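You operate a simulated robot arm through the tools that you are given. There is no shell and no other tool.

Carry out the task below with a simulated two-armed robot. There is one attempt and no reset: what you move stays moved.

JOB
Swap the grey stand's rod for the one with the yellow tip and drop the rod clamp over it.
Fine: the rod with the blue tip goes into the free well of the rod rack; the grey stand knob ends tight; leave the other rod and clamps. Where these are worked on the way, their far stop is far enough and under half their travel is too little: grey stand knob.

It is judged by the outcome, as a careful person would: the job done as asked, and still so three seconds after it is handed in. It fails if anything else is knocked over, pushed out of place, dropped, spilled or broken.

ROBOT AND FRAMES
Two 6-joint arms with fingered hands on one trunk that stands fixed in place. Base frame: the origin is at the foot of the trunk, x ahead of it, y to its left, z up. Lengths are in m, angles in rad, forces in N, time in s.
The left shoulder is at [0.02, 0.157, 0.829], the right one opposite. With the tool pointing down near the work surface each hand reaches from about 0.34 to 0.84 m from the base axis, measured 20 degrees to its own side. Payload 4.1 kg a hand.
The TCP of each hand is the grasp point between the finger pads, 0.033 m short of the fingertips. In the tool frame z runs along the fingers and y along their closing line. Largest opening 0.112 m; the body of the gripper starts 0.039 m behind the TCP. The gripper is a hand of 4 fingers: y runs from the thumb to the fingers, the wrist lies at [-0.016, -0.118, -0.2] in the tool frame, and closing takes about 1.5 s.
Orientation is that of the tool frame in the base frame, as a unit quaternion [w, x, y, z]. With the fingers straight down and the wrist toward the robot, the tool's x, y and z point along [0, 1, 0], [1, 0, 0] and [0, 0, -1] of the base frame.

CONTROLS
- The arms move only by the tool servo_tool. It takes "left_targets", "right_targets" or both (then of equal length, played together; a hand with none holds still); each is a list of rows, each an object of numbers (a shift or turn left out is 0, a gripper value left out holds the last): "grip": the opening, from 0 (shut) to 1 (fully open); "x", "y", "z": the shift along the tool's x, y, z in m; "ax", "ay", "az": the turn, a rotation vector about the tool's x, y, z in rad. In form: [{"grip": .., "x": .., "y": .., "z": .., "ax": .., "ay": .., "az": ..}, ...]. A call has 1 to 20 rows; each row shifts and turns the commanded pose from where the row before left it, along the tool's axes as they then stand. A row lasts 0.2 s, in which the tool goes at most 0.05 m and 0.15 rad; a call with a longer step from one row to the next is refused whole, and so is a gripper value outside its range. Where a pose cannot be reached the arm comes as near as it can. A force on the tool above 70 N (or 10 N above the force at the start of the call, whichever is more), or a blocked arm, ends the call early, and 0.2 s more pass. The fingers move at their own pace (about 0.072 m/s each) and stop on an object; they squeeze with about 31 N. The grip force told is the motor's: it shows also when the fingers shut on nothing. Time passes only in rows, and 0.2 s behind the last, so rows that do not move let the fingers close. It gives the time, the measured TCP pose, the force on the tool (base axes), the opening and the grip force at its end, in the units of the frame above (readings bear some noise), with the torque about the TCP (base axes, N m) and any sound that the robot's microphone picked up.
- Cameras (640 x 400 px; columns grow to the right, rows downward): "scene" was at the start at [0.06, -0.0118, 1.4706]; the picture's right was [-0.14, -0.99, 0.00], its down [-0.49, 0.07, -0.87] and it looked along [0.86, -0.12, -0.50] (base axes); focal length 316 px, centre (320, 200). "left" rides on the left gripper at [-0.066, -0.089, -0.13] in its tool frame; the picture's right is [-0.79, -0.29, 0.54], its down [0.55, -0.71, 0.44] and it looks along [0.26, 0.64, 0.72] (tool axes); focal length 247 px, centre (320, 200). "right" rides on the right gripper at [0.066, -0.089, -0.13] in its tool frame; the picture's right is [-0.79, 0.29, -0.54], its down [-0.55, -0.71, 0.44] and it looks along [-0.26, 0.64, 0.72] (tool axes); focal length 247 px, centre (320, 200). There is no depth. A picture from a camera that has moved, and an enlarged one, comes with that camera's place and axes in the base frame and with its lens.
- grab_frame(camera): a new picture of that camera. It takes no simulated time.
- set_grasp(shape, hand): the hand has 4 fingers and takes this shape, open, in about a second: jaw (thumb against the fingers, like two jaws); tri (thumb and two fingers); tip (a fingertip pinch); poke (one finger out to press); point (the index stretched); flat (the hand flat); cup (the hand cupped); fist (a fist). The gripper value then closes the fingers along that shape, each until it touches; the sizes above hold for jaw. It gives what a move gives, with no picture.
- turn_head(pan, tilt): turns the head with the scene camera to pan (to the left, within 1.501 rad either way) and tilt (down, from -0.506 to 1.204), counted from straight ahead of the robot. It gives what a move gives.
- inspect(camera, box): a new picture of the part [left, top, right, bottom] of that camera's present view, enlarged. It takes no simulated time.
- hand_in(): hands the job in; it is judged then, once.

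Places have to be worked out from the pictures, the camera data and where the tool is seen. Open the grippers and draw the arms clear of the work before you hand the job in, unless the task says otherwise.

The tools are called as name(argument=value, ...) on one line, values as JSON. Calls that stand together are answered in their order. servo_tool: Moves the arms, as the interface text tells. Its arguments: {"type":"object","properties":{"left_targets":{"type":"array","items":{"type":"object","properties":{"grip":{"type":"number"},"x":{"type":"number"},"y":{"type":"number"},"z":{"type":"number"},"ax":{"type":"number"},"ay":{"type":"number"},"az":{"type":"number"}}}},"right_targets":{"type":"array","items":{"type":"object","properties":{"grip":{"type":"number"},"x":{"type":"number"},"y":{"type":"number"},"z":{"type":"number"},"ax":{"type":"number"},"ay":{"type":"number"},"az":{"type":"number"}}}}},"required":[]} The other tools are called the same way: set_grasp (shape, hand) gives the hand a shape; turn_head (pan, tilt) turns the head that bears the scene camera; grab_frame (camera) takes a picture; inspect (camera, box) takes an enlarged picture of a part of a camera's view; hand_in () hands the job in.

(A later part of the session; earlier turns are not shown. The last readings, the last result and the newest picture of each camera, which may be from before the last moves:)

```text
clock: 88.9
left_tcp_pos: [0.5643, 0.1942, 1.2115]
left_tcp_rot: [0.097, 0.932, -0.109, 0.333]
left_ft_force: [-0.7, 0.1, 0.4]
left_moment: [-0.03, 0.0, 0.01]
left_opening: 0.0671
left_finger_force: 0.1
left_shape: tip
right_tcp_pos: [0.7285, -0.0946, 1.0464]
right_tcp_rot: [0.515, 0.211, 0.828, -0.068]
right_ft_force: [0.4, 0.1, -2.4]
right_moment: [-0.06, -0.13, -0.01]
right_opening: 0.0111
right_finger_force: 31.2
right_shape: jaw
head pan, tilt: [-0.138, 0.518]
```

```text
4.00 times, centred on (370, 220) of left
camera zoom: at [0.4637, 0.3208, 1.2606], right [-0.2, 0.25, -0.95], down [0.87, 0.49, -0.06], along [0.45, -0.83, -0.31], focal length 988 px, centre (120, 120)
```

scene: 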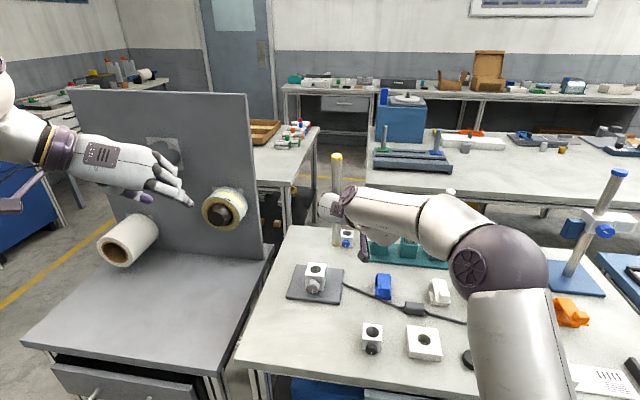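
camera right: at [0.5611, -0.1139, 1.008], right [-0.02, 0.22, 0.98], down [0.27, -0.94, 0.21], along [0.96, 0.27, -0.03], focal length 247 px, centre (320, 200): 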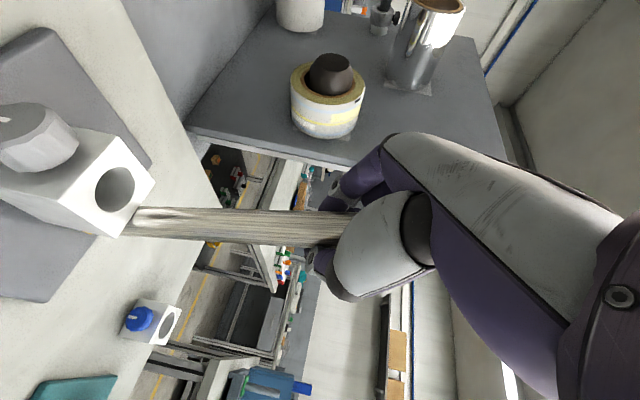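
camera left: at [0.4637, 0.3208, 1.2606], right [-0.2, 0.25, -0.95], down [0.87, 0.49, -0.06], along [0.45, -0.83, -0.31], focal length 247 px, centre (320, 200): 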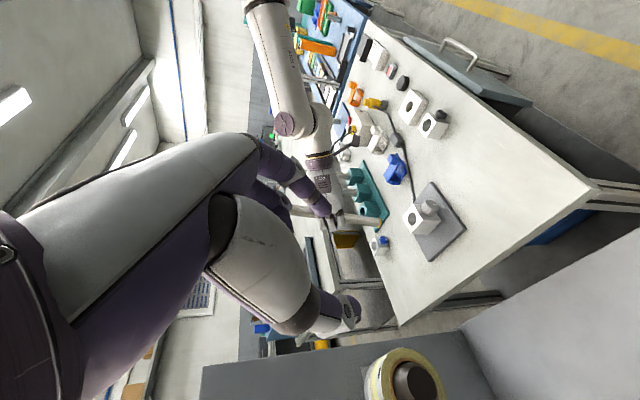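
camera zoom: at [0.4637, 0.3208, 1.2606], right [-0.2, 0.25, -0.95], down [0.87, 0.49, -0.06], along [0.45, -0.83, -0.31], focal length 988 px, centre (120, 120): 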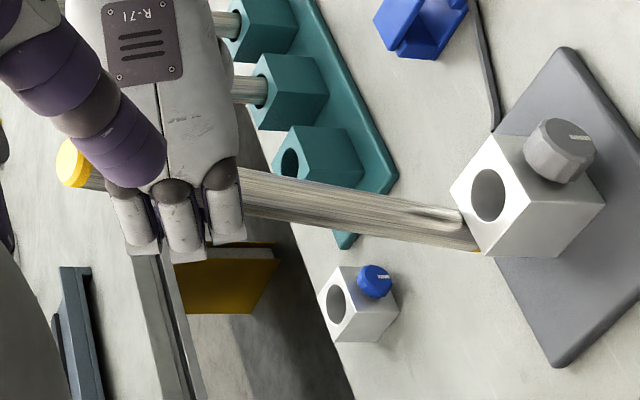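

The rod rises with the hand, so the grip holds; it is now gripped near its top with the lower end at about (0.782, -0.112, 0.836) and tilted 16°. I lift another 6.5 cm to clear the block before tilting it upright.

servo_tool(right_targets=[{"x": -0.01455, "y": 0.0017, "z": -0.0076}, {"x": -0.01455, "y": 0.0017, "z": -0.0076}, {"x": -0.01455, "y": 0.0017, "z": -0.0076}, {"x": -0.01455, "y": 0.0017, "z": -0.0076}, {}])

inspect(camera="scene", box=[260, 130, 380, 300])

inspect(camera="left", box=[280, 160, 440, 270])

```text
clock: 90.1
left_tcp_pos: [0.5662, 0.1919, 1.211]
left_tcp_rot: [0.098, 0.932, -0.109, 0.333]
left_ft_force: [-0.3, -0.1, 0.0]
left_moment: [0.03, 0.03, 0.0]
left_opening: 0.0666
left_finger_force: 0.1
left_shape: tip
right_tcp_pos: [0.7001, -0.0925, 1.0785]
right_tcp_rot: [0.517, 0.211, 0.827, -0.067]
right_ft_force: [-1.1, -0.3, -0.6]
right_moment: [-0.05, -0.05, -0.02]
right_opening: 0.0113
right_finger_force: 31.4
right_shape: jaw
right hand out of reach, approached as far as the arm can: row 1, 2, 3, 4
head pan, tilt: [-0.138, 0.518]
```

```text
2.35 times, centred on (320, 215) of scene
camera zoom: at [0.06, -0.0118, 1.4706], right [-0.14, -0.99, 0.0], down [-0.49, 0.07, -0.87], along [0.86, -0.12, -0.5], focal length 744 px, centre (320, 165)
```

zoom: 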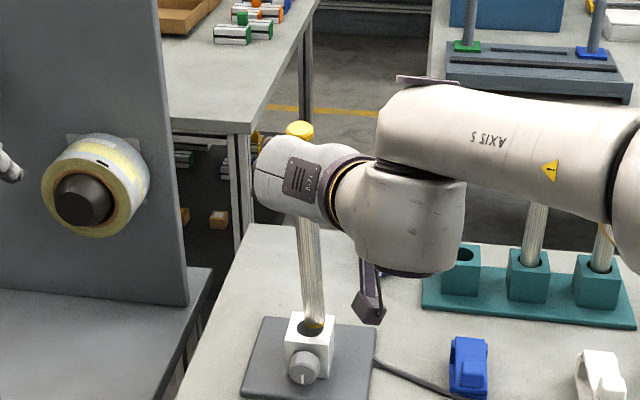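

```text
3.64 times, centred on (360, 215) of left
camera zoom: at [0.4636, 0.3208, 1.2606], right [-0.2, 0.25, -0.95], down [0.87, 0.49, -0.06], along [0.45, -0.83, -0.31], focal length 898 px, centre (174, 146)
```

zoom: 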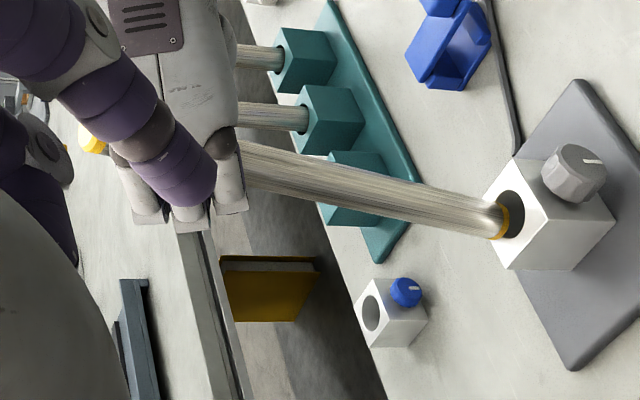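

By luck the rod's lower end now sits right at the mouth of the stand bore, near (0.737, -0.099, 0.859), leaning about 10°. I tilt it upright step by step while keeping the lower end in place.

servo_tool(right_targets=[{"x": -0.007, "y": 0.0036, "z": 0.0097, "ax": 0.0121, "ay": 0.0537, "az": -0.0108}, {}])

inspect(camera="left", box=[280, 160, 440, 270])

inspect(camera="scene", box=[270, 170, 370, 300])

```text
clock: 90.7
left_tcp_pos: [0.5664, 0.1934, 1.2123]
left_tcp_rot: [0.098, 0.932, -0.109, 0.332]
left_ft_force: [1.2, 0.4, -0.1]
left_moment: [-0.01, 0.02, -0.02]
left_opening: 0.0671
left_finger_force: 0.1
left_shape: tip
right_tcp_pos: [0.6938, -0.0927, 1.06]
right_tcp_rot: [0.499, 0.215, 0.837, -0.067]
right_ft_force: [-1.9, 0.3, 14.6]
right_moment: [-0.21, -0.31, -0.02]
right_opening: 0.0113
right_finger_force: 31.2
right_shape: jaw
right hand out of reach, approached as far as the arm can: row 1
head pan, tilt: [-0.138, 0.518]
```

```text
3.64 times, centred on (360, 215) of left
camera zoom: at [0.4631, 0.3208, 1.2608], right [-0.2, 0.25, -0.95], down [0.87, 0.49, -0.05], along [0.45, -0.83, -0.31], focal length 898 px, centre (174, 146)
```

zoom: 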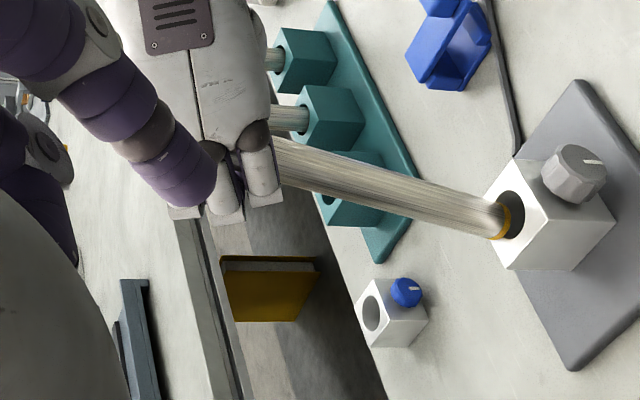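

```text
3.08 times, centred on (320, 235) of scene
camera zoom: at [0.0594, -0.0117, 1.4706], right [-0.14, -0.99, 0.0], down [-0.49, 0.07, -0.87], along [0.86, -0.12, -0.5], focal length 973 px, centre (320, 92)
```

zoom: 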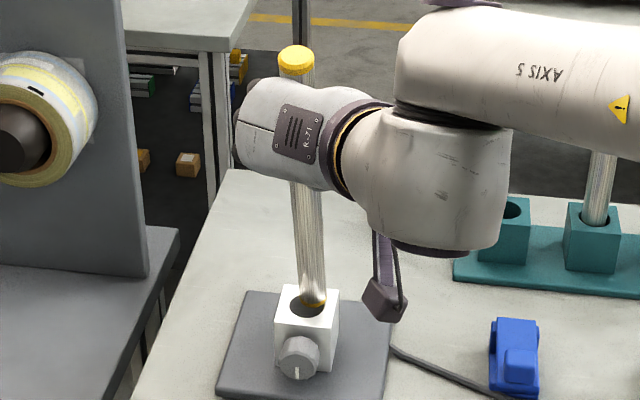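

The hand slid a little and the rod end now presses lightly (15 N) on the block's top by the bore. I zoom in on the bore to see exactly where the rod end sits.

inspect(camera="scene", box=[300, 240, 336, 276])

inspect(camera="left", box=[385, 200, 435, 240])

grab_frame(camera="right")

```text
11.11 times, centred on (318, 258) of scene
camera zoom: at [0.0594, -0.0117, 1.4706], right [-0.14, -0.99, 0.0], down [-0.49, 0.07, -0.87], along [0.86, -0.12, -0.5], focal length 3513 px, centre (342, -444)
```

zoom: 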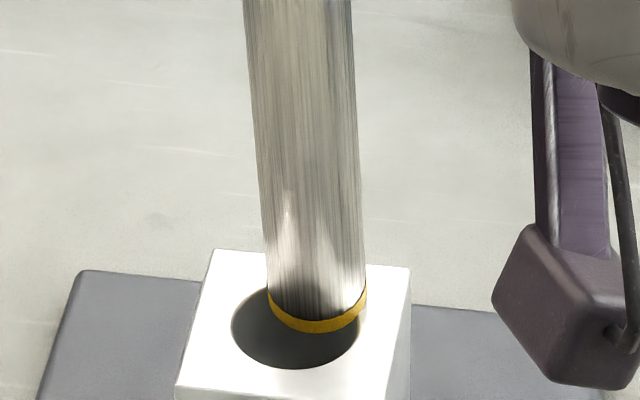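

```text
10.00 times, centred on (410, 220) of left
camera zoom: at [0.4631, 0.3208, 1.2608], right [-0.2, 0.25, -0.95], down [0.87, 0.49, -0.05], along [0.45, -0.83, -0.31], focal length 2470 px, centre (-580, 0)
```

zoom: 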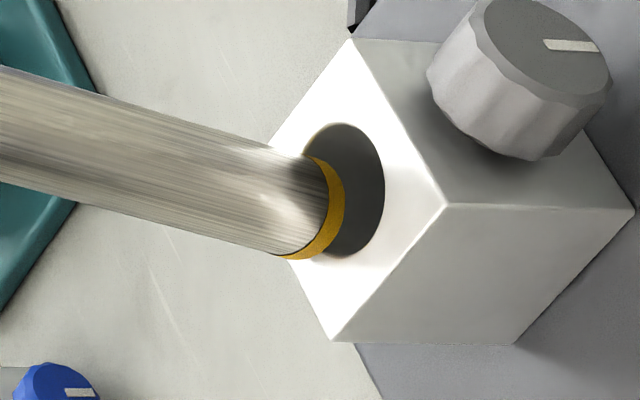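

```text
taken
camera right: at [0.524, -0.1106, 1.0589], right [0.01, 0.2, 0.98], down [0.27, -0.94, 0.19], along [0.96, 0.27, -0.07], focal length 247 px, centre (320, 200)
```

right: 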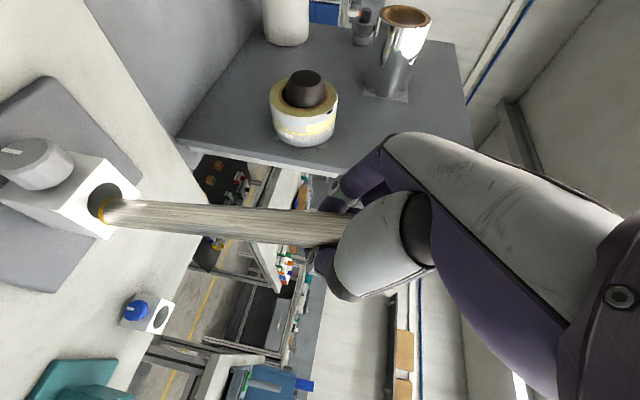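

The rod end sits about 8 mm too far forward and 6 mm too far right, on the back rim of the bore. I raise it a little and shift it by that amount.

servo_tool(right_targets=[{"x": 0.0017, "y": 0.0028, "z": -0.0106}, {}])

inspect(camera="scene", box=[300, 240, 336, 276])

inspect(camera="left", box=[385, 200, 435, 240])

```text
clock: 91.3
left_tcp_pos: [0.567, 0.1936, 1.2117]
left_tcp_rot: [0.098, 0.932, -0.109, 0.332]
left_ft_force: [-0.2, -0.6, -0.2]
left_moment: [-0.02, 0.0, -0.03]
left_opening: 0.0669
left_finger_force: 0.1
left_shape: tip
right_tcp_pos: [0.6835, -0.0856, 1.0569]
right_tcp_rot: [0.492, 0.213, 0.841, -0.07]
right_ft_force: [2.1, -1.7, -2.0]
right_moment: [-0.17, -0.32, -0.03]
right_opening: 0.0111
right_finger_force: 31.1
right_shape: jaw
head pan, tilt: [-0.138, 0.518]
```

```text
11.11 times, centred on (318, 258) of scene
camera zoom: at [0.0601, -0.0119, 1.4705], right [-0.14, -0.99, 0.0], down [-0.49, 0.07, -0.87], along [0.86, -0.12, -0.5], focal length 3513 px, centre (342, -444)
```

zoom: 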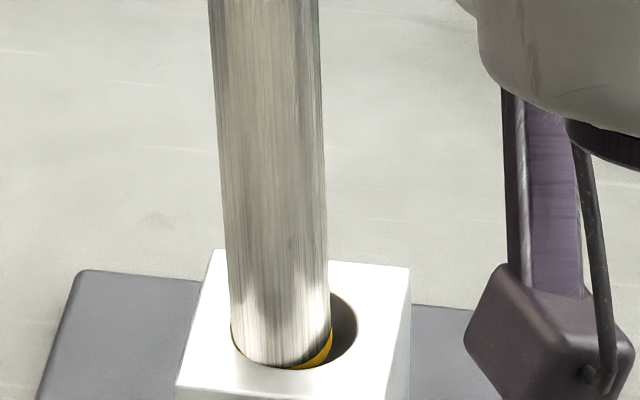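

```text
10.00 times, centred on (410, 220) of left
camera zoom: at [0.4637, 0.3207, 1.2606], right [-0.2, 0.25, -0.95], down [0.87, 0.49, -0.06], along [0.45, -0.83, -0.31], focal length 2470 px, centre (-580, 0)
```

zoom: 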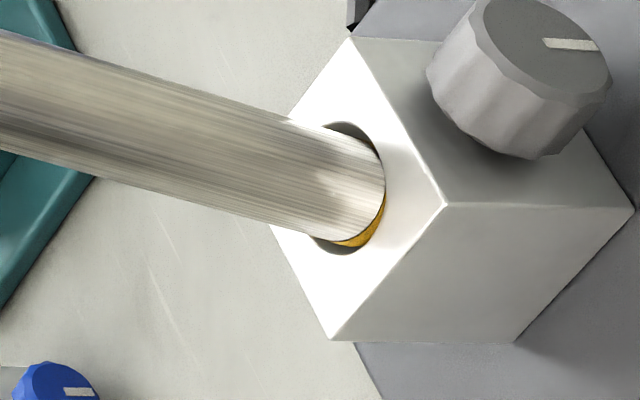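

The rod's end has entered the bore. I lower along the rod's direction in two small steps, easing the hand forward to reduce the lean.

servo_tool(right_targets=[{"x": 0.0083, "y": -0.0003, "z": 0.0096}, {"x": 0.0075, "y": 0.0006, "z": 0.0112}, {}])

inspect(camera="scene", box=[270, 170, 370, 300])

inspect(camera="left", box=[330, 170, 450, 260])

```text
clock: 92.1
left_tcp_pos: [0.5669, 0.1937, 1.2114]
left_tcp_rot: [0.098, 0.932, -0.109, 0.332]
left_ft_force: [0.8, 0.8, 0.6]
left_moment: [-0.01, 0.0, 0.02]
left_opening: 0.0667
left_finger_force: 0.1
left_shape: tip
right_tcp_pos: [0.6953, -0.0876, 1.0365]
right_tcp_rot: [0.491, 0.211, 0.842, -0.071]
right_ft_force: [0.2, -0.6, -2.2]
right_moment: [-0.09, -0.08, -0.01]
right_opening: 0.0112
right_finger_force: 31.1
right_shape: jaw
head pan, tilt: [-0.138, 0.518]
```

```text
3.08 times, centred on (320, 235) of scene
camera zoom: at [0.0601, -0.0118, 1.4706], right [-0.14, -0.99, 0.0], down [-0.49, 0.07, -0.87], along [0.86, -0.12, -0.5], focal length 973 px, centre (320, 92)
```

zoom: 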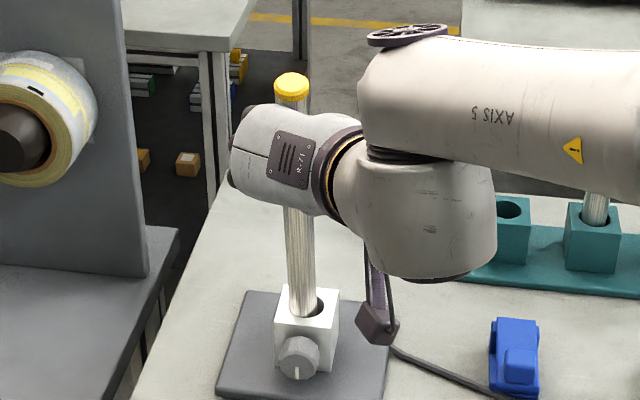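

```text
4.44 times, centred on (390, 215) of left
camera zoom: at [0.4636, 0.3207, 1.2606], right [-0.2, 0.25, -0.95], down [0.87, 0.49, -0.06], along [0.45, -0.83, -0.31], focal length 1098 px, centre (9, 133)
```

zoom: 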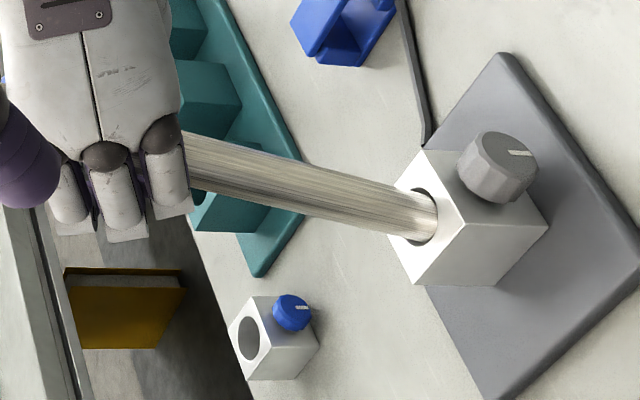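

The rod is now a couple of centimetres into the bore with no contact force. I keep lowering while easing the hand forward to bring it upright.

servo_tool(right_targets=[{"x": 0.0041, "y": 0.0025, "z": 0.0134}, {"x": 0.0041, "y": 0.0025, "z": 0.0134}, {}])

inspect(camera="scene", box=[270, 170, 370, 300])

inspect(camera="left", box=[330, 170, 450, 260])

```text
clock: 92.9
left_tcp_pos: [0.5674, 0.193, 1.212]
left_tcp_rot: [0.098, 0.931, -0.11, 0.333]
left_ft_force: [0.0, -0.7, 0.4]
left_moment: [-0.02, -0.01, -0.01]
left_opening: 0.0672
left_finger_force: 0.1
left_shape: tip
right_tcp_pos: [0.7145, -0.0899, 1.016]
right_tcp_rot: [0.491, 0.211, 0.842, -0.071]
right_ft_force: [-0.7, -0.3, -0.3]
right_moment: [0.03, -0.01, 0.05]
right_opening: 0.011
right_finger_force: 31.4
right_shape: jaw
head pan, tilt: [-0.138, 0.518]
```

```text
3.08 times, centred on (320, 235) of scene
camera zoom: at [0.06, -0.0118, 1.4706], right [-0.14, -0.99, 0.0], down [-0.49, 0.07, -0.87], along [0.86, -0.12, -0.5], focal length 973 px, centre (320, 92)
```

zoom: 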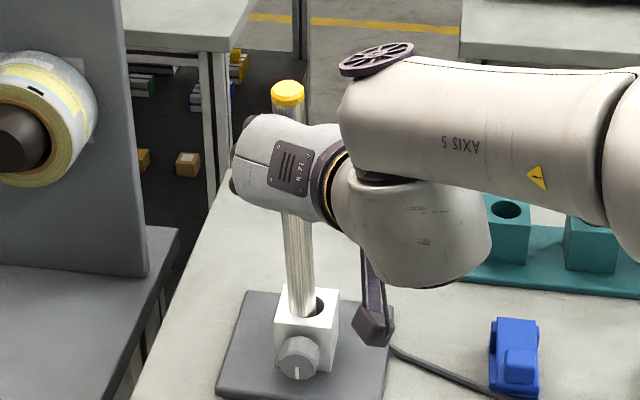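

```text
4.44 times, centred on (390, 215) of left
camera zoom: at [0.4635, 0.3207, 1.2606], right [-0.2, 0.25, -0.95], down [0.87, 0.49, -0.06], along [0.45, -0.83, -0.31], focal length 1098 px, centre (9, 133)
```

zoom: 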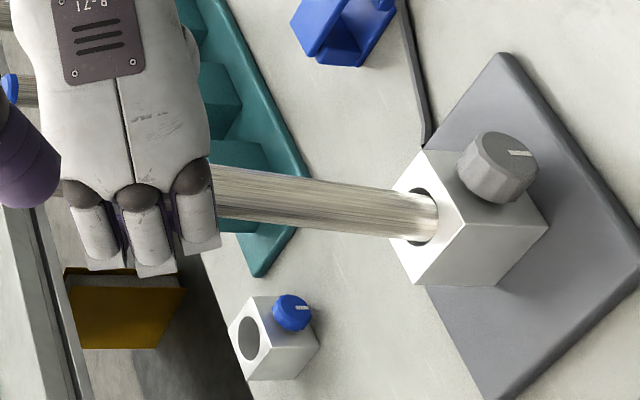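

The rod is now about 5 cm deep, essentially seated, leaning about 8° back-left against the bore. I nudge the hand forward and right to stand it up before letting go.

servo_tool(right_targets=[{"x": -0.003, "y": -0.0016, "z": 0.0068}, {"x": -0.003, "y": -0.0016, "z": 0.0068}, {}])

inspect(camera="scene", box=[270, 170, 370, 300])

inspect(camera="left", box=[330, 170, 450, 260])

```text
clock: 93.7
left_tcp_pos: [0.5668, 0.1935, 1.2127]
left_tcp_rot: [0.098, 0.932, -0.11, 0.332]
left_ft_force: [0.7, 0.6, -0.4]
left_moment: [0.0, 0.01, 0.01]
left_opening: 0.067
left_finger_force: 0.0
left_shape: tip
right_tcp_pos: [0.7275, -0.0985, 1.0152]
right_tcp_rot: [0.491, 0.211, 0.842, -0.071]
right_ft_force: [-0.4, -0.6, -0.1]
right_moment: [0.01, 0.04, 0.02]
right_opening: 0.0113
right_finger_force: 29.8
right_shape: jaw
head pan, tilt: [-0.138, 0.518]
```

```text
3.08 times, centred on (320, 235) of scene
camera zoom: at [0.06, -0.0118, 1.4706], right [-0.14, -0.99, 0.0], down [-0.49, 0.07, -0.87], along [0.86, -0.12, -0.5], focal length 973 px, centre (320, 92)
```

zoom: 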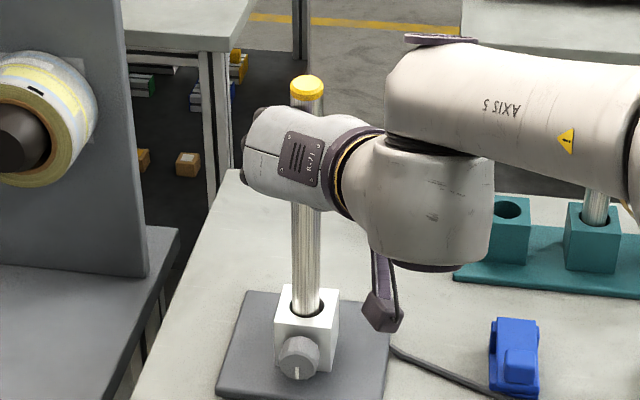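

```text
4.44 times, centred on (390, 215) of left
camera zoom: at [0.4636, 0.3208, 1.2606], right [-0.2, 0.25, -0.95], down [0.87, 0.49, -0.06], along [0.45, -0.83, -0.31], focal length 1098 px, centre (9, 133)
```

zoom: 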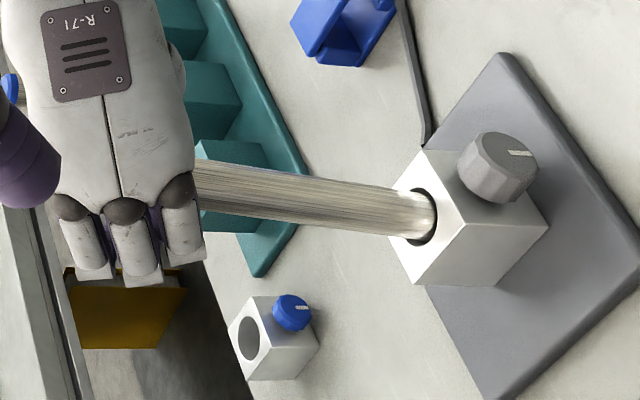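

The rod is upright sideways and leans back only about 5°, within the bore's slack, and its weight is on the stand. I open the hand and watch that it stays in place.

servo_tool(right_targets=[{"grip": 0.1}, {"grip": 0.2}, {"grip": 0.3}, {"grip": 0.45}, {"grip": 0.55}, {"grip": 0.55}])

inspect(camera="scene", box=[270, 170, 370, 300])

inspect(camera="left", box=[310, 170, 450, 260])

grab_frame(camera="right")

```text
clock: 95.1
left_tcp_pos: [0.5664, 0.1937, 1.211]
left_tcp_rot: [0.098, 0.932, -0.109, 0.332]
left_ft_force: [0.6, -0.3, 0.0]
left_moment: [0.01, -0.01, -0.01]
left_opening: 0.0668
left_finger_force: 0.0
left_shape: tip
right_tcp_pos: [0.728, -0.0977, 1.0159]
right_tcp_rot: [0.491, 0.212, 0.842, -0.072]
right_ft_force: [-0.6, -0.6, -0.2]
right_moment: [0.01, 0.0, 0.0]
right_opening: 0.0612
right_finger_force: 0.0
right_shape: jaw
head pan, tilt: [-0.138, 0.518]
```

```text
3.08 times, centred on (320, 235) of scene
camera zoom: at [0.06, -0.0118, 1.4706], right [-0.14, -0.99, 0.0], down [-0.49, 0.07, -0.87], along [0.86, -0.12, -0.5], focal length 973 px, centre (320, 92)
```

zoom: 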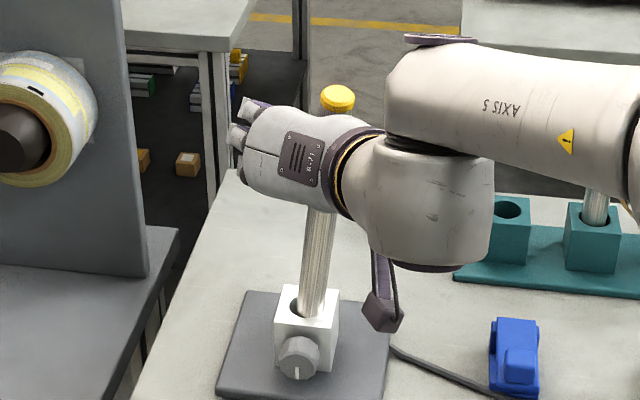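

```text
4.44 times, centred on (380, 215) of left
camera zoom: at [0.4636, 0.3208, 1.2606], right [-0.2, 0.25, -0.95], down [0.87, 0.49, -0.06], along [0.45, -0.83, -0.31], focal length 1098 px, centre (53, 133)
```

zoom: 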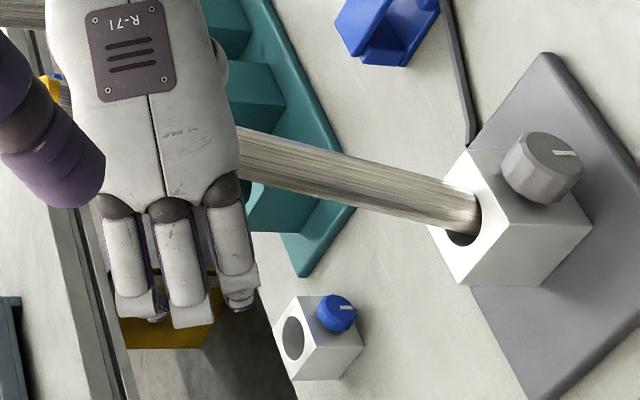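

```text
taken
camera right: at [0.5582, -0.1174, 1.0169], right [0.03, 0.21, 0.98], down [0.28, -0.94, 0.19], along [0.96, 0.27, -0.09], focal length 247 px, centre (320, 200)
```

right: 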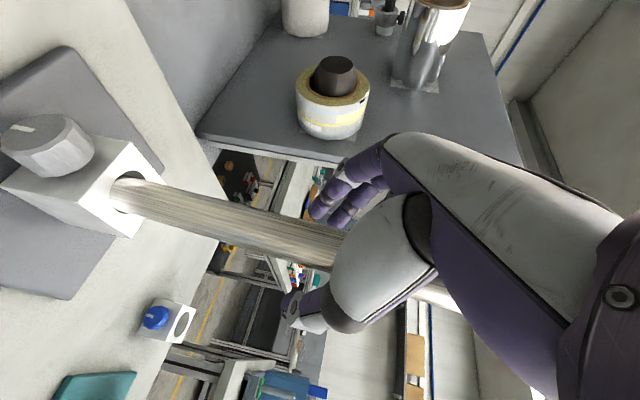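

After opening, the rod leaned onto the hand by about 10° (back and right), so I want to be sure it is fully seated. I grip it again, straighten it and press down lightly to feel the bottom.

servo_tool(right_targets=[{"grip": 0.35}, {"grip": 0.2}, {"grip": 0.1}, {"grip": 0.0}, {"grip": 0.0}, {"grip": 0.0}])

servo_tool(right_targets=[{"x": 0.0043, "y": -0.0005, "z": 0.0025}, {"x": 0.0043, "y": -0.0005, "z": 0.0025}, {"x": 0.0043, "y": -0.0005, "z": 0.0025}, {}])

inspect(camera="scene", box=[270, 170, 370, 300])

inspect(camera="left", box=[310, 170, 450, 260])

```text
clock: 96.5
left_tcp_pos: [0.5658, 0.1937, 1.2123]
left_tcp_rot: [0.098, 0.932, -0.109, 0.333]
left_ft_force: [0.1, -0.2, 0.5]
left_moment: [0.01, 0.0, 0.01]
left_opening: 0.067
left_finger_force: 0.0
left_shape: tip
right_tcp_pos: [0.7287, -0.0976, 1.0146]
right_tcp_rot: [0.492, 0.212, 0.842, -0.071]
right_ft_force: [1.2, -0.8, -1.8]
right_moment: [-0.13, 0.0, 0.02]
right_opening: 0.0001
right_finger_force: 31.2
right_shape: jaw
head pan, tilt: [-0.138, 0.518]
```

```text
clock: 97.5
left_tcp_pos: [0.5666, 0.1939, 1.2115]
left_tcp_rot: [0.098, 0.932, -0.11, 0.332]
left_ft_force: [-0.1, 0.0, -0.8]
left_moment: [-0.01, -0.02, 0.0]
left_opening: 0.0668
left_finger_force: 0.0
left_shape: tip
right_tcp_pos: [0.7267, -0.0974, 0.9993]
right_tcp_rot: [0.49, 0.212, 0.842, -0.072]
right_ft_force: [-0.8, 0.1, 2.0]
right_moment: [0.0, 0.0, -0.02]
right_opening: 0.0
right_finger_force: 31.0
right_shape: jaw
head pan, tilt: [-0.138, 0.518]
```

```text
3.08 times, centred on (320, 235) of scene
camera zoom: at [0.06, -0.0118, 1.4706], right [-0.14, -0.99, 0.0], down [-0.49, 0.07, -0.87], along [0.86, -0.12, -0.5], focal length 973 px, centre (320, 92)
```

zoom: 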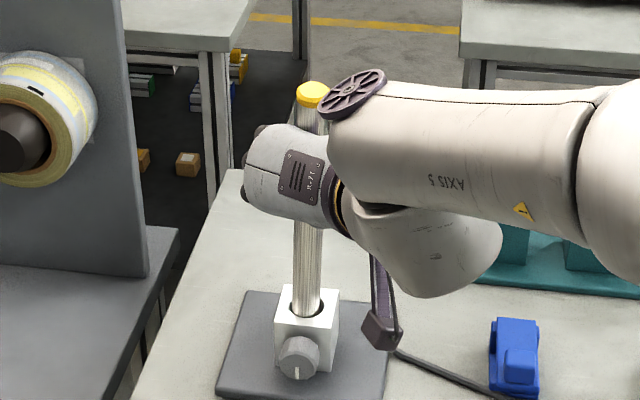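

```text
4.44 times, centred on (380, 215) of left
camera zoom: at [0.4635, 0.3208, 1.2606], right [-0.2, 0.25, -0.95], down [0.87, 0.49, -0.06], along [0.45, -0.83, -0.31], focal length 1098 px, centre (53, 133)
```

zoom: 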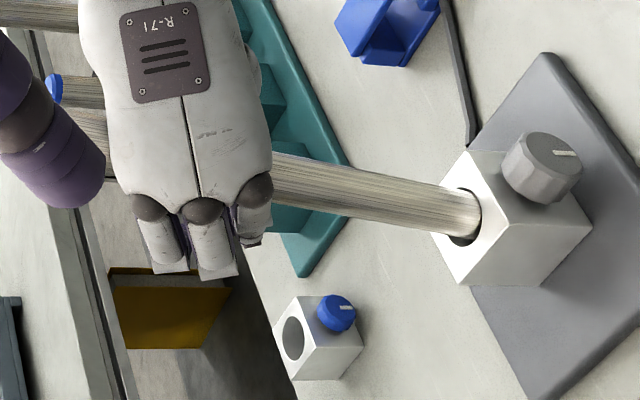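

The hand slid down the rod while the rod stayed put, so it is seated about 5 cm deep. I open the hand fully enough and withdraw straight back.

servo_tool(right_targets=[{"grip": 0.2}, {"grip": 0.4}, {"grip": 0.6}, {"grip": 0.65}, {"grip": 0.65}, {"z": -0.015}, {"z": -0.02}, {"z": -0.025}, {"z": -0.03}, {"z": -0.03}, {}])

grab_frame(camera="scene")

inspect(camera="left", box=[310, 170, 450, 260])

```text
clock: 99.9
left_tcp_pos: [0.5668, 0.1934, 1.2126]
left_tcp_rot: [0.098, 0.932, -0.108, 0.333]
left_ft_force: [-0.2, 0.4, -0.4]
left_moment: [0.02, -0.01, 0.01]
left_opening: 0.0667
left_finger_force: 0.0
left_shape: tip
right_tcp_pos: [0.6317, -0.0588, 1.0606]
right_tcp_rot: [0.491, 0.211, 0.842, -0.072]
right_ft_force: [-0.2, 0.0, 0.2]
right_moment: [0.02, 0.02, 0.0]
right_opening: 0.0724
right_finger_force: 0.0
right_shape: jaw
head pan, tilt: [-0.138, 0.518]
```

```text
taken
```

scene: 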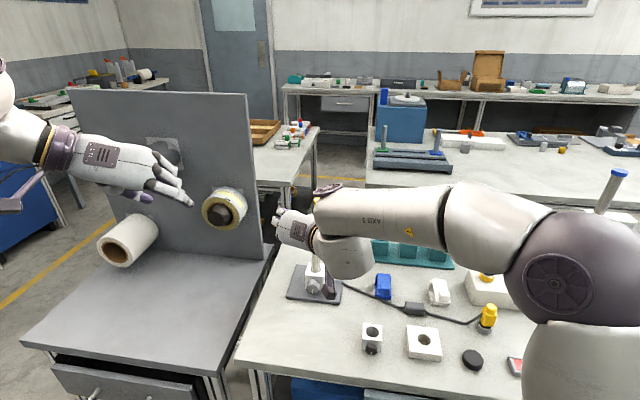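

```text
4.44 times, centred on (380, 215) of left
camera zoom: at [0.4637, 0.3207, 1.2606], right [-0.2, 0.25, -0.95], down [0.87, 0.49, -0.06], along [0.45, -0.83, -0.31], focal length 1098 px, centre (53, 133)
```

zoom: 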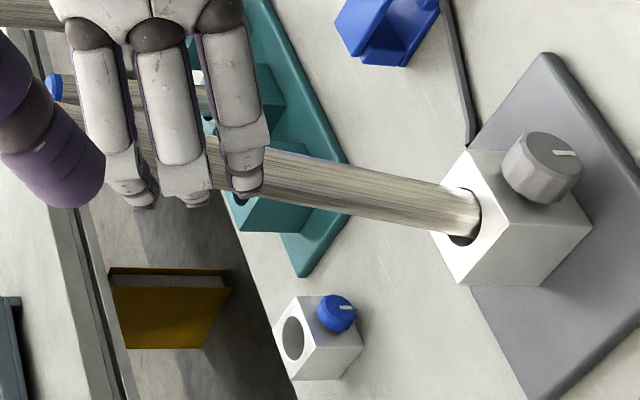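

The rod stands in the stand by itself, leaning slightly back. I draw the right hand further back and to the right to clear the view and make room for the left hand.

servo_tool(right_targets=[{"z": -0.03}, {"z": -0.03}, {"z": -0.03}, {"y": -0.04}, {"y": -0.04}, {"y": -0.04}, {"y": -0.04}, {"y": -0.04}, {}])

grab_frame(camera="scene")

inspect(camera="scene", box=[270, 170, 370, 300])

inspect(camera="left", box=[310, 170, 450, 260])

```text
clock: 101.9
left_tcp_pos: [0.5661, 0.1923, 1.2112]
left_tcp_rot: [0.097, 0.932, -0.108, 0.332]
left_ft_force: [0.2, -0.1, -0.9]
left_moment: [0.0, 0.0, -0.03]
left_opening: 0.0668
left_finger_force: 0.1
left_shape: tip
right_tcp_pos: [0.4738, -0.21, 1.0897]
right_tcp_rot: [0.49, 0.212, 0.842, -0.071]
right_ft_force: [-1.0, -0.2, 0.1]
right_moment: [0.01, 0.03, -0.03]
right_opening: 0.0724
right_finger_force: 0.0
right_shape: jaw
head pan, tilt: [-0.138, 0.518]
```

```text
taken
```

scene: 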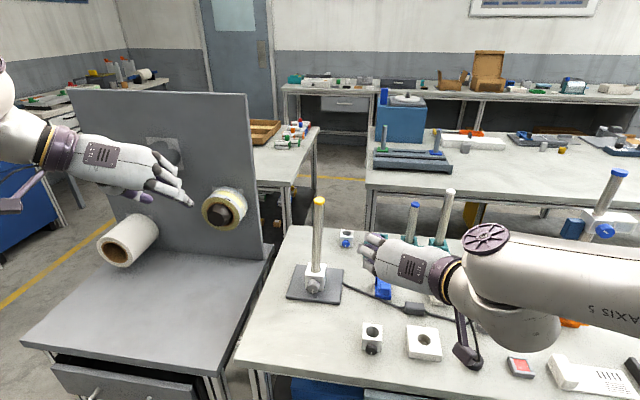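

```text
3.08 times, centred on (320, 235) of scene
camera zoom: at [0.0601, -0.0117, 1.4706], right [-0.14, -0.99, 0.0], down [-0.49, 0.07, -0.87], along [0.86, -0.12, -0.5], focal length 973 px, centre (320, 92)
```

zoom: 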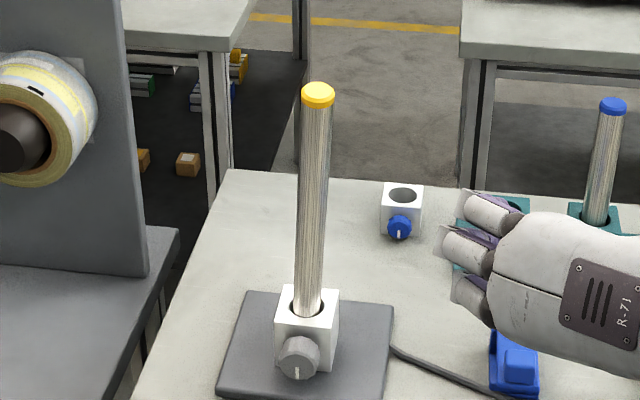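

```text
4.44 times, centred on (380, 215) of left
camera zoom: at [0.4636, 0.3208, 1.2606], right [-0.2, 0.25, -0.95], down [0.87, 0.49, -0.06], along [0.45, -0.83, -0.31], focal length 1098 px, centre (53, 133)
```

zoom: 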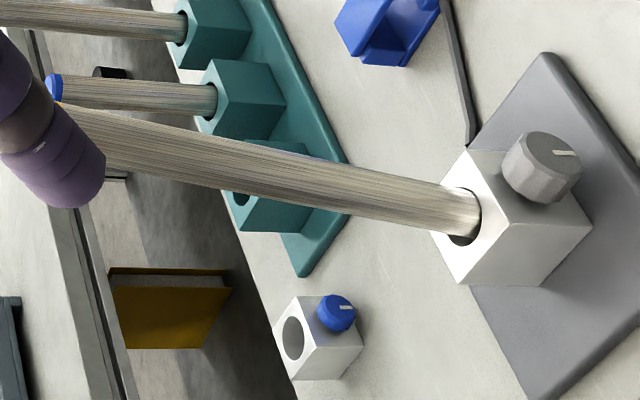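

The yellow rod stands in the stand but leans back nearly 10°, perhaps a centimetre short of the bottom. I bring the right hand back to steady it upright, so that the knob can be tightened with the rod straight.

servo_tool(right_targets=[{"grip": 0.7, "y": 0.04}, {"y": 0.04}, {"y": 0.04}, {"y": 0.04}, {"y": 0.04}, {"z": 0.03}, {"z": 0.03}, {"z": 0.03}, {}])

grab_frame(camera="right")

inspect(camera="scene", box=[270, 170, 370, 300])

```text
clock: 103.9
left_tcp_pos: [0.5661, 0.1924, 1.2116]
left_tcp_rot: [0.098, 0.932, -0.11, 0.332]
left_ft_force: [-0.3, 0.5, 0.1]
left_moment: [-0.01, 0.0, 0.02]
left_opening: 0.0669
left_finger_force: 0.1
left_shape: tip
right_tcp_pos: [0.6324, -0.0596, 1.0586]
right_tcp_rot: [0.491, 0.211, 0.842, -0.071]
right_ft_force: [-0.5, 0.6, -0.1]
right_moment: [-0.01, 0.0, -0.02]
right_opening: 0.078
right_finger_force: 0.0
right_shape: jaw
head pan, tilt: [-0.138, 0.518]
```

```text
taken
camera right: at [0.4635, -0.0786, 1.0612], right [0.03, 0.21, 0.98], down [0.28, -0.94, 0.19], along [0.96, 0.27, -0.09], focal length 247 px, centre (320, 200)
```

right: 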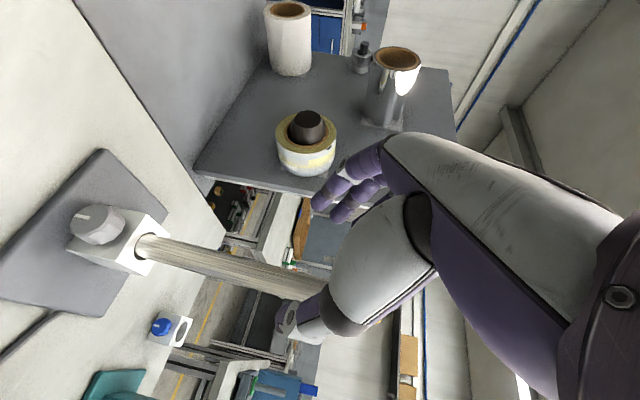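

```text
3.08 times, centred on (320, 235) of scene
camera zoom: at [0.0599, -0.0118, 1.4706], right [-0.14, -0.99, 0.0], down [-0.49, 0.07, -0.87], along [0.86, -0.12, -0.5], focal length 973 px, centre (320, 92)
```

zoom: 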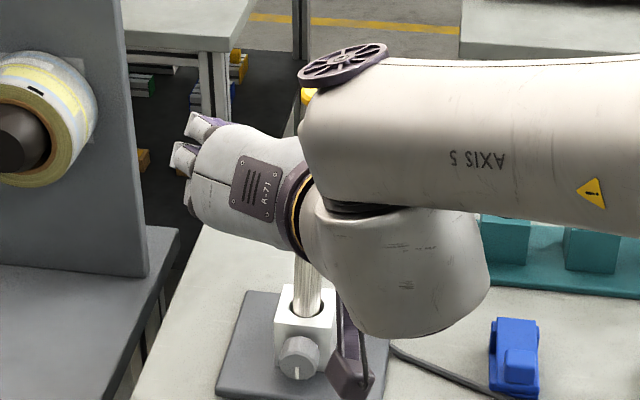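

The rod lies between thumb and fingers, about 6 mm off centre toward the thumb. I advance with a small sideways correction until it is inside the hand.

servo_tool(right_targets=[{"z": 0.02, "y": -0.003}, {"z": 0.02, "y": -0.003}, {"z": 0.02}, {}])

grab_frame(camera="right")

inspect(camera="left", box=[310, 170, 450, 260])

```text
clock: 104.9
left_tcp_pos: [0.5657, 0.1938, 1.2115]
left_tcp_rot: [0.098, 0.932, -0.109, 0.332]
left_ft_force: [-0.1, -0.6, -0.1]
left_moment: [-0.03, -0.01, 0.01]
left_opening: 0.0669
left_finger_force: 0.1
left_shape: tip
right_tcp_pos: [0.6767, -0.0843, 1.0279]
right_tcp_rot: [0.491, 0.211, 0.842, -0.07]
right_ft_force: [0.4, -0.2, -0.5]
right_moment: [0.02, -0.02, 0.02]
right_opening: 0.0784
right_finger_force: 0.0
right_shape: jaw
head pan, tilt: [-0.138, 0.518]
```

```text
taken
camera right: at [0.5077, -0.1041, 1.0301], right [0.03, 0.21, 0.98], down [0.28, -0.94, 0.19], along [0.96, 0.27, -0.09], focal length 247 px, centre (320, 200)
```

right: 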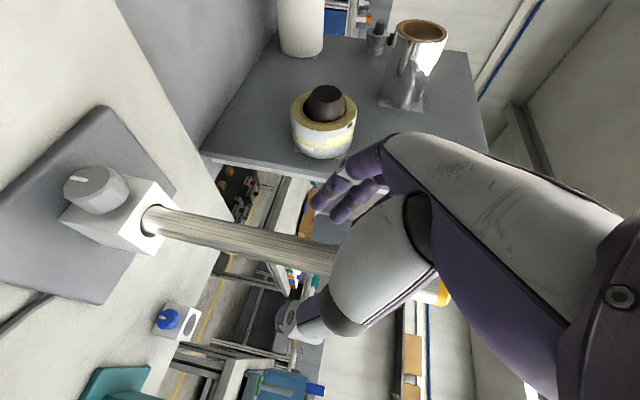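

```text
4.44 times, centred on (380, 215) of left
camera zoom: at [0.4635, 0.3208, 1.2606], right [-0.2, 0.25, -0.95], down [0.87, 0.49, -0.06], along [0.45, -0.83, -0.31], focal length 1098 px, centre (53, 133)
```

zoom: 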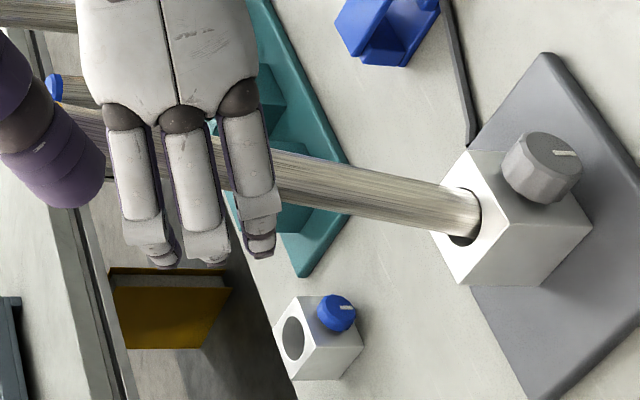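

The rod is inside the open hand. I move in 1.5 cm more and close gently around it.

servo_tool(right_targets=[{"z": 0.015}, {"grip": 0.45}, {"grip": 0.3}, {"grip": 0.2}, {"grip": 0.1}, {"grip": 0.0}, {"grip": 0.0}, {"grip": 0.0}])

inspect(camera="left", box=[310, 170, 450, 260])

inspect(camera="scene", box=[270, 170, 370, 300])

```text
clock: 106.7
left_tcp_pos: [0.568, 0.1931, 1.2109]
left_tcp_rot: [0.098, 0.932, -0.11, 0.332]
left_ft_force: [0.4, 0.1, 0.1]
left_moment: [0.0, 0.0, 0.0]
left_opening: 0.0669
left_finger_force: 0.1
left_shape: tip
right_tcp_pos: [0.6905, -0.0906, 1.0198]
right_tcp_rot: [0.49, 0.212, 0.842, -0.071]
right_ft_force: [4.4, -3.0, -0.8]
right_moment: [0.05, -0.02, 0.02]
right_opening: 0.0133
right_finger_force: 30.9
right_shape: jaw
head pan, tilt: [-0.138, 0.518]
```

```text
4.44 times, centred on (380, 215) of left
camera zoom: at [0.4638, 0.3206, 1.2606], right [-0.2, 0.25, -0.95], down [0.87, 0.49, -0.06], along [0.45, -0.83, -0.31], focal length 1098 px, centre (53, 133)
```

zoom: 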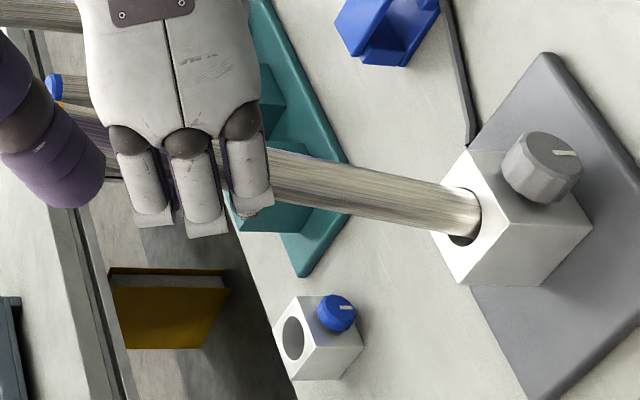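

```text
3.08 times, centred on (320, 235) of scene
camera zoom: at [0.0603, -0.0119, 1.4705], right [-0.14, -0.99, 0.0], down [-0.49, 0.07, -0.87], along [0.86, -0.12, -0.5], focal length 973 px, centre (320, 92)
```

zoom: 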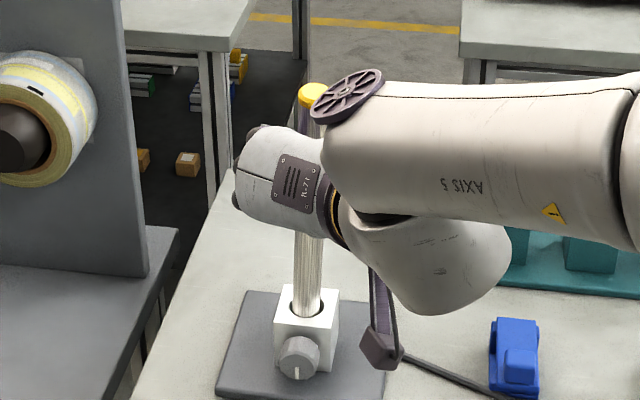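

The rod is gripped again. I push it 27 mm forward to stand it upright and then press down slightly to seat it.

servo_tool(right_targets=[{"x": -0.0056, "y": 0.0062, "z": 0.0106}, {"x": -0.0056, "y": 0.0062, "z": 0.0106}, {}, {"x": 0.0051, "y": -0.0006, "z": 0.003}, {"x": 0.0051, "y": -0.0006, "z": 0.003}, {}])

inspect(camera="left", box=[310, 170, 450, 260])

inspect(camera="scene", box=[270, 170, 370, 300])

```text
clock: 108.1
left_tcp_pos: [0.5665, 0.193, 1.2124]
left_tcp_rot: [0.098, 0.932, -0.109, 0.332]
left_ft_force: [-0.9, 0.6, 0.5]
left_moment: [-0.01, -0.02, 0.04]
left_opening: 0.0671
left_finger_force: 0.1
left_shape: tip
right_tcp_pos: [0.7154, -0.0877, 1.0091]
right_tcp_rot: [0.49, 0.211, 0.843, -0.072]
right_ft_force: [-0.3, -0.3, -1.2]
right_moment: [0.03, 0.0, -0.02]
right_opening: 0.0116
right_finger_force: 31.1
right_shape: jaw
head pan, tilt: [-0.138, 0.518]
```

```text
4.44 times, centred on (380, 215) of left
camera zoom: at [0.4635, 0.3208, 1.2607], right [-0.2, 0.25, -0.95], down [0.87, 0.49, -0.06], along [0.45, -0.83, -0.31], focal length 1098 px, centre (53, 133)
```

zoom: 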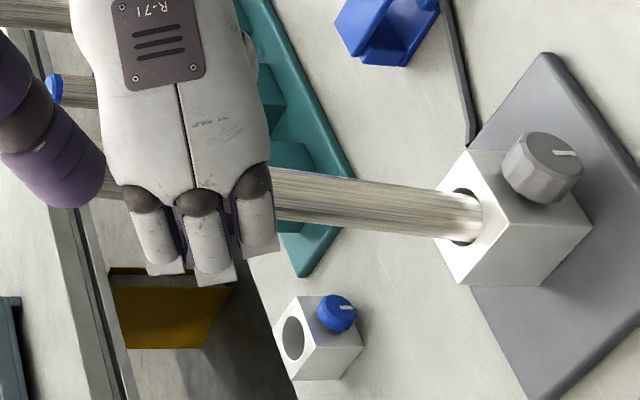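

```text
3.08 times, centred on (320, 235) of scene
camera zoom: at [0.0599, -0.0118, 1.4706], right [-0.14, -0.99, 0.0], down [-0.49, 0.07, -0.87], along [0.86, -0.12, -0.5], focal length 973 px, centre (320, 92)
```

zoom: 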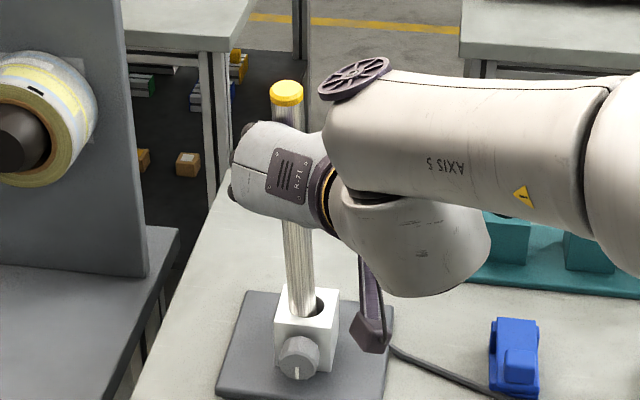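

The rod now leans about 5° left and 7° back. I shift the hand a further 18 mm forward, 12 mm right and slightly down.

servo_tool(right_targets=[{"x": -0.0021, "y": -0.0019, "z": 0.0112}, {"x": -0.0021, "y": -0.0019, "z": 0.0112}, {}, {"x": 0.0051, "y": -0.0006, "z": 0.003}, {}])

inspect(camera="left", box=[310, 170, 450, 260])

inspect(camera="scene", box=[270, 170, 370, 300])

```text
clock: 109.3
left_tcp_pos: [0.5678, 0.1938, 1.2109]
left_tcp_rot: [0.097, 0.932, -0.11, 0.331]
left_ft_force: [0.5, 0.5, -0.1]
left_moment: [0.05, 0.0, -0.01]
left_opening: 0.0672
left_finger_force: 0.0
left_shape: tip
right_tcp_pos: [0.734, -0.0991, 0.9944]
right_tcp_rot: [0.491, 0.212, 0.842, -0.07]
right_ft_force: [-0.4, -0.9, 1.4]
right_moment: [-0.03, 0.05, 0.0]
right_opening: 0.0113
right_finger_force: 31.5
right_shape: jaw
head pan, tilt: [-0.138, 0.518]
```

```text
4.44 times, centred on (380, 215) of left
camera zoom: at [0.4635, 0.3208, 1.2607], right [-0.2, 0.25, -0.95], down [0.87, 0.49, -0.06], along [0.45, -0.83, -0.31], focal length 1098 px, centre (53, 133)
```

zoom: 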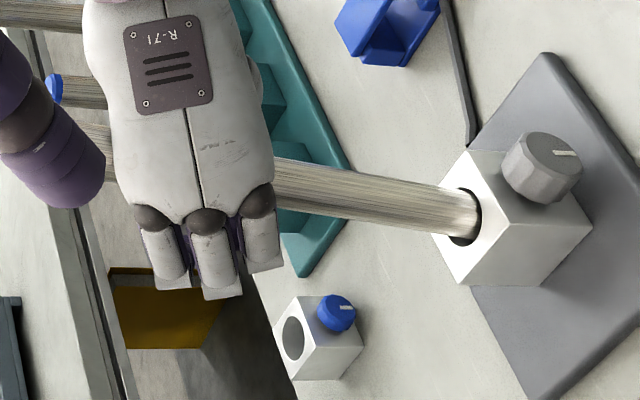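

```text
3.08 times, centred on (320, 235) of scene
camera zoom: at [0.06, -0.0118, 1.4706], right [-0.14, -0.99, 0.0], down [-0.49, 0.07, -0.87], along [0.86, -0.12, -0.5], focal length 973 px, centre (320, 92)
```

zoom: 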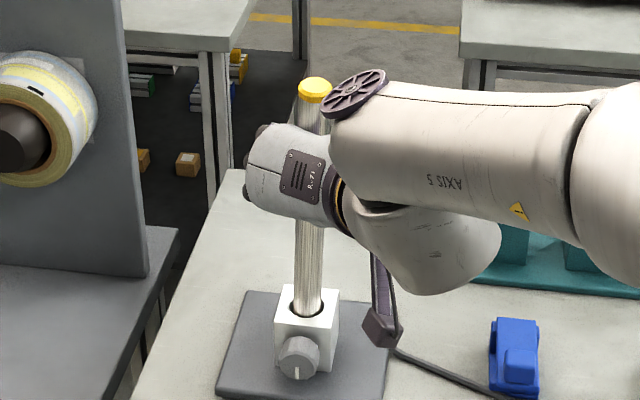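

The sideways lean is nearly gone, but the rod still leans 7° back because it sits deep in the palm. I push a further 17 mm forward.

servo_tool(right_targets=[{"x": -0.0032, "y": 0.005, "z": 0.0063}, {"x": -0.0032, "y": 0.005, "z": 0.0063}, {}])

inspect(camera="left", box=[310, 170, 450, 260])

inspect(camera="scene", box=[270, 170, 370, 300])

```text
clock: 110.1
left_tcp_pos: [0.5659, 0.1935, 1.2123]
left_tcp_rot: [0.098, 0.932, -0.109, 0.332]
left_ft_force: [-0.4, 0.0, 0.3]
left_moment: [0.02, 0.02, 0.0]
left_opening: 0.067
left_finger_force: 0.2
left_shape: tip
right_tcp_pos: [0.7502, -0.097, 0.9954]
right_tcp_rot: [0.492, 0.212, 0.841, -0.069]
right_ft_force: [-1.4, -0.8, -0.5]
right_moment: [0.0, 0.0, -0.03]
right_opening: 0.0117
right_finger_force: 31.1
right_shape: jaw
head pan, tilt: [-0.138, 0.518]
```

```text
4.44 times, centred on (380, 215) of left
camera zoom: at [0.4636, 0.3208, 1.2606], right [-0.2, 0.25, -0.95], down [0.87, 0.49, -0.06], along [0.45, -0.83, -0.31], focal length 1098 px, centre (53, 133)
```

zoom: 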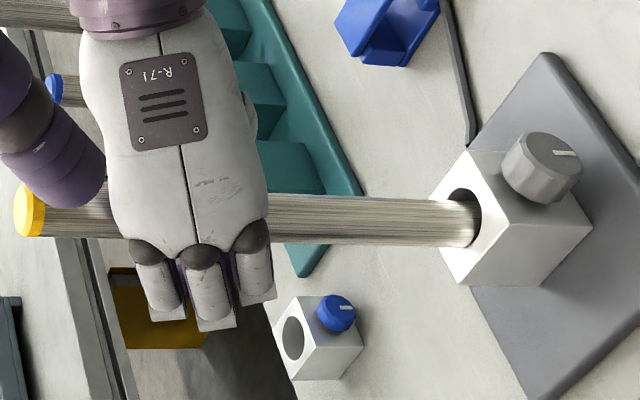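

```text
3.08 times, centred on (320, 235) of scene
camera zoom: at [0.06, -0.0118, 1.4706], right [-0.14, -0.99, 0.0], down [-0.49, 0.07, -0.87], along [0.86, -0.12, -0.5], focal length 973 px, centre (320, 92)
```

zoom: 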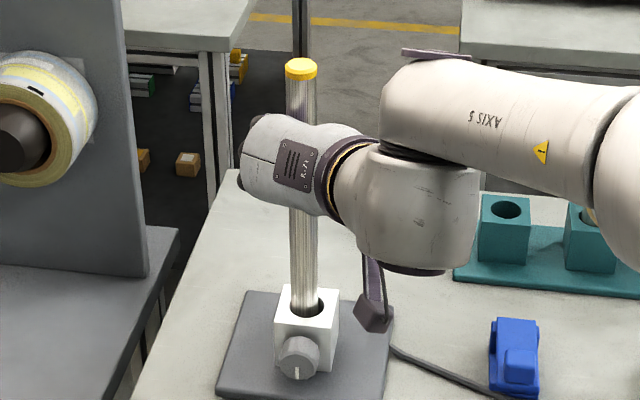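

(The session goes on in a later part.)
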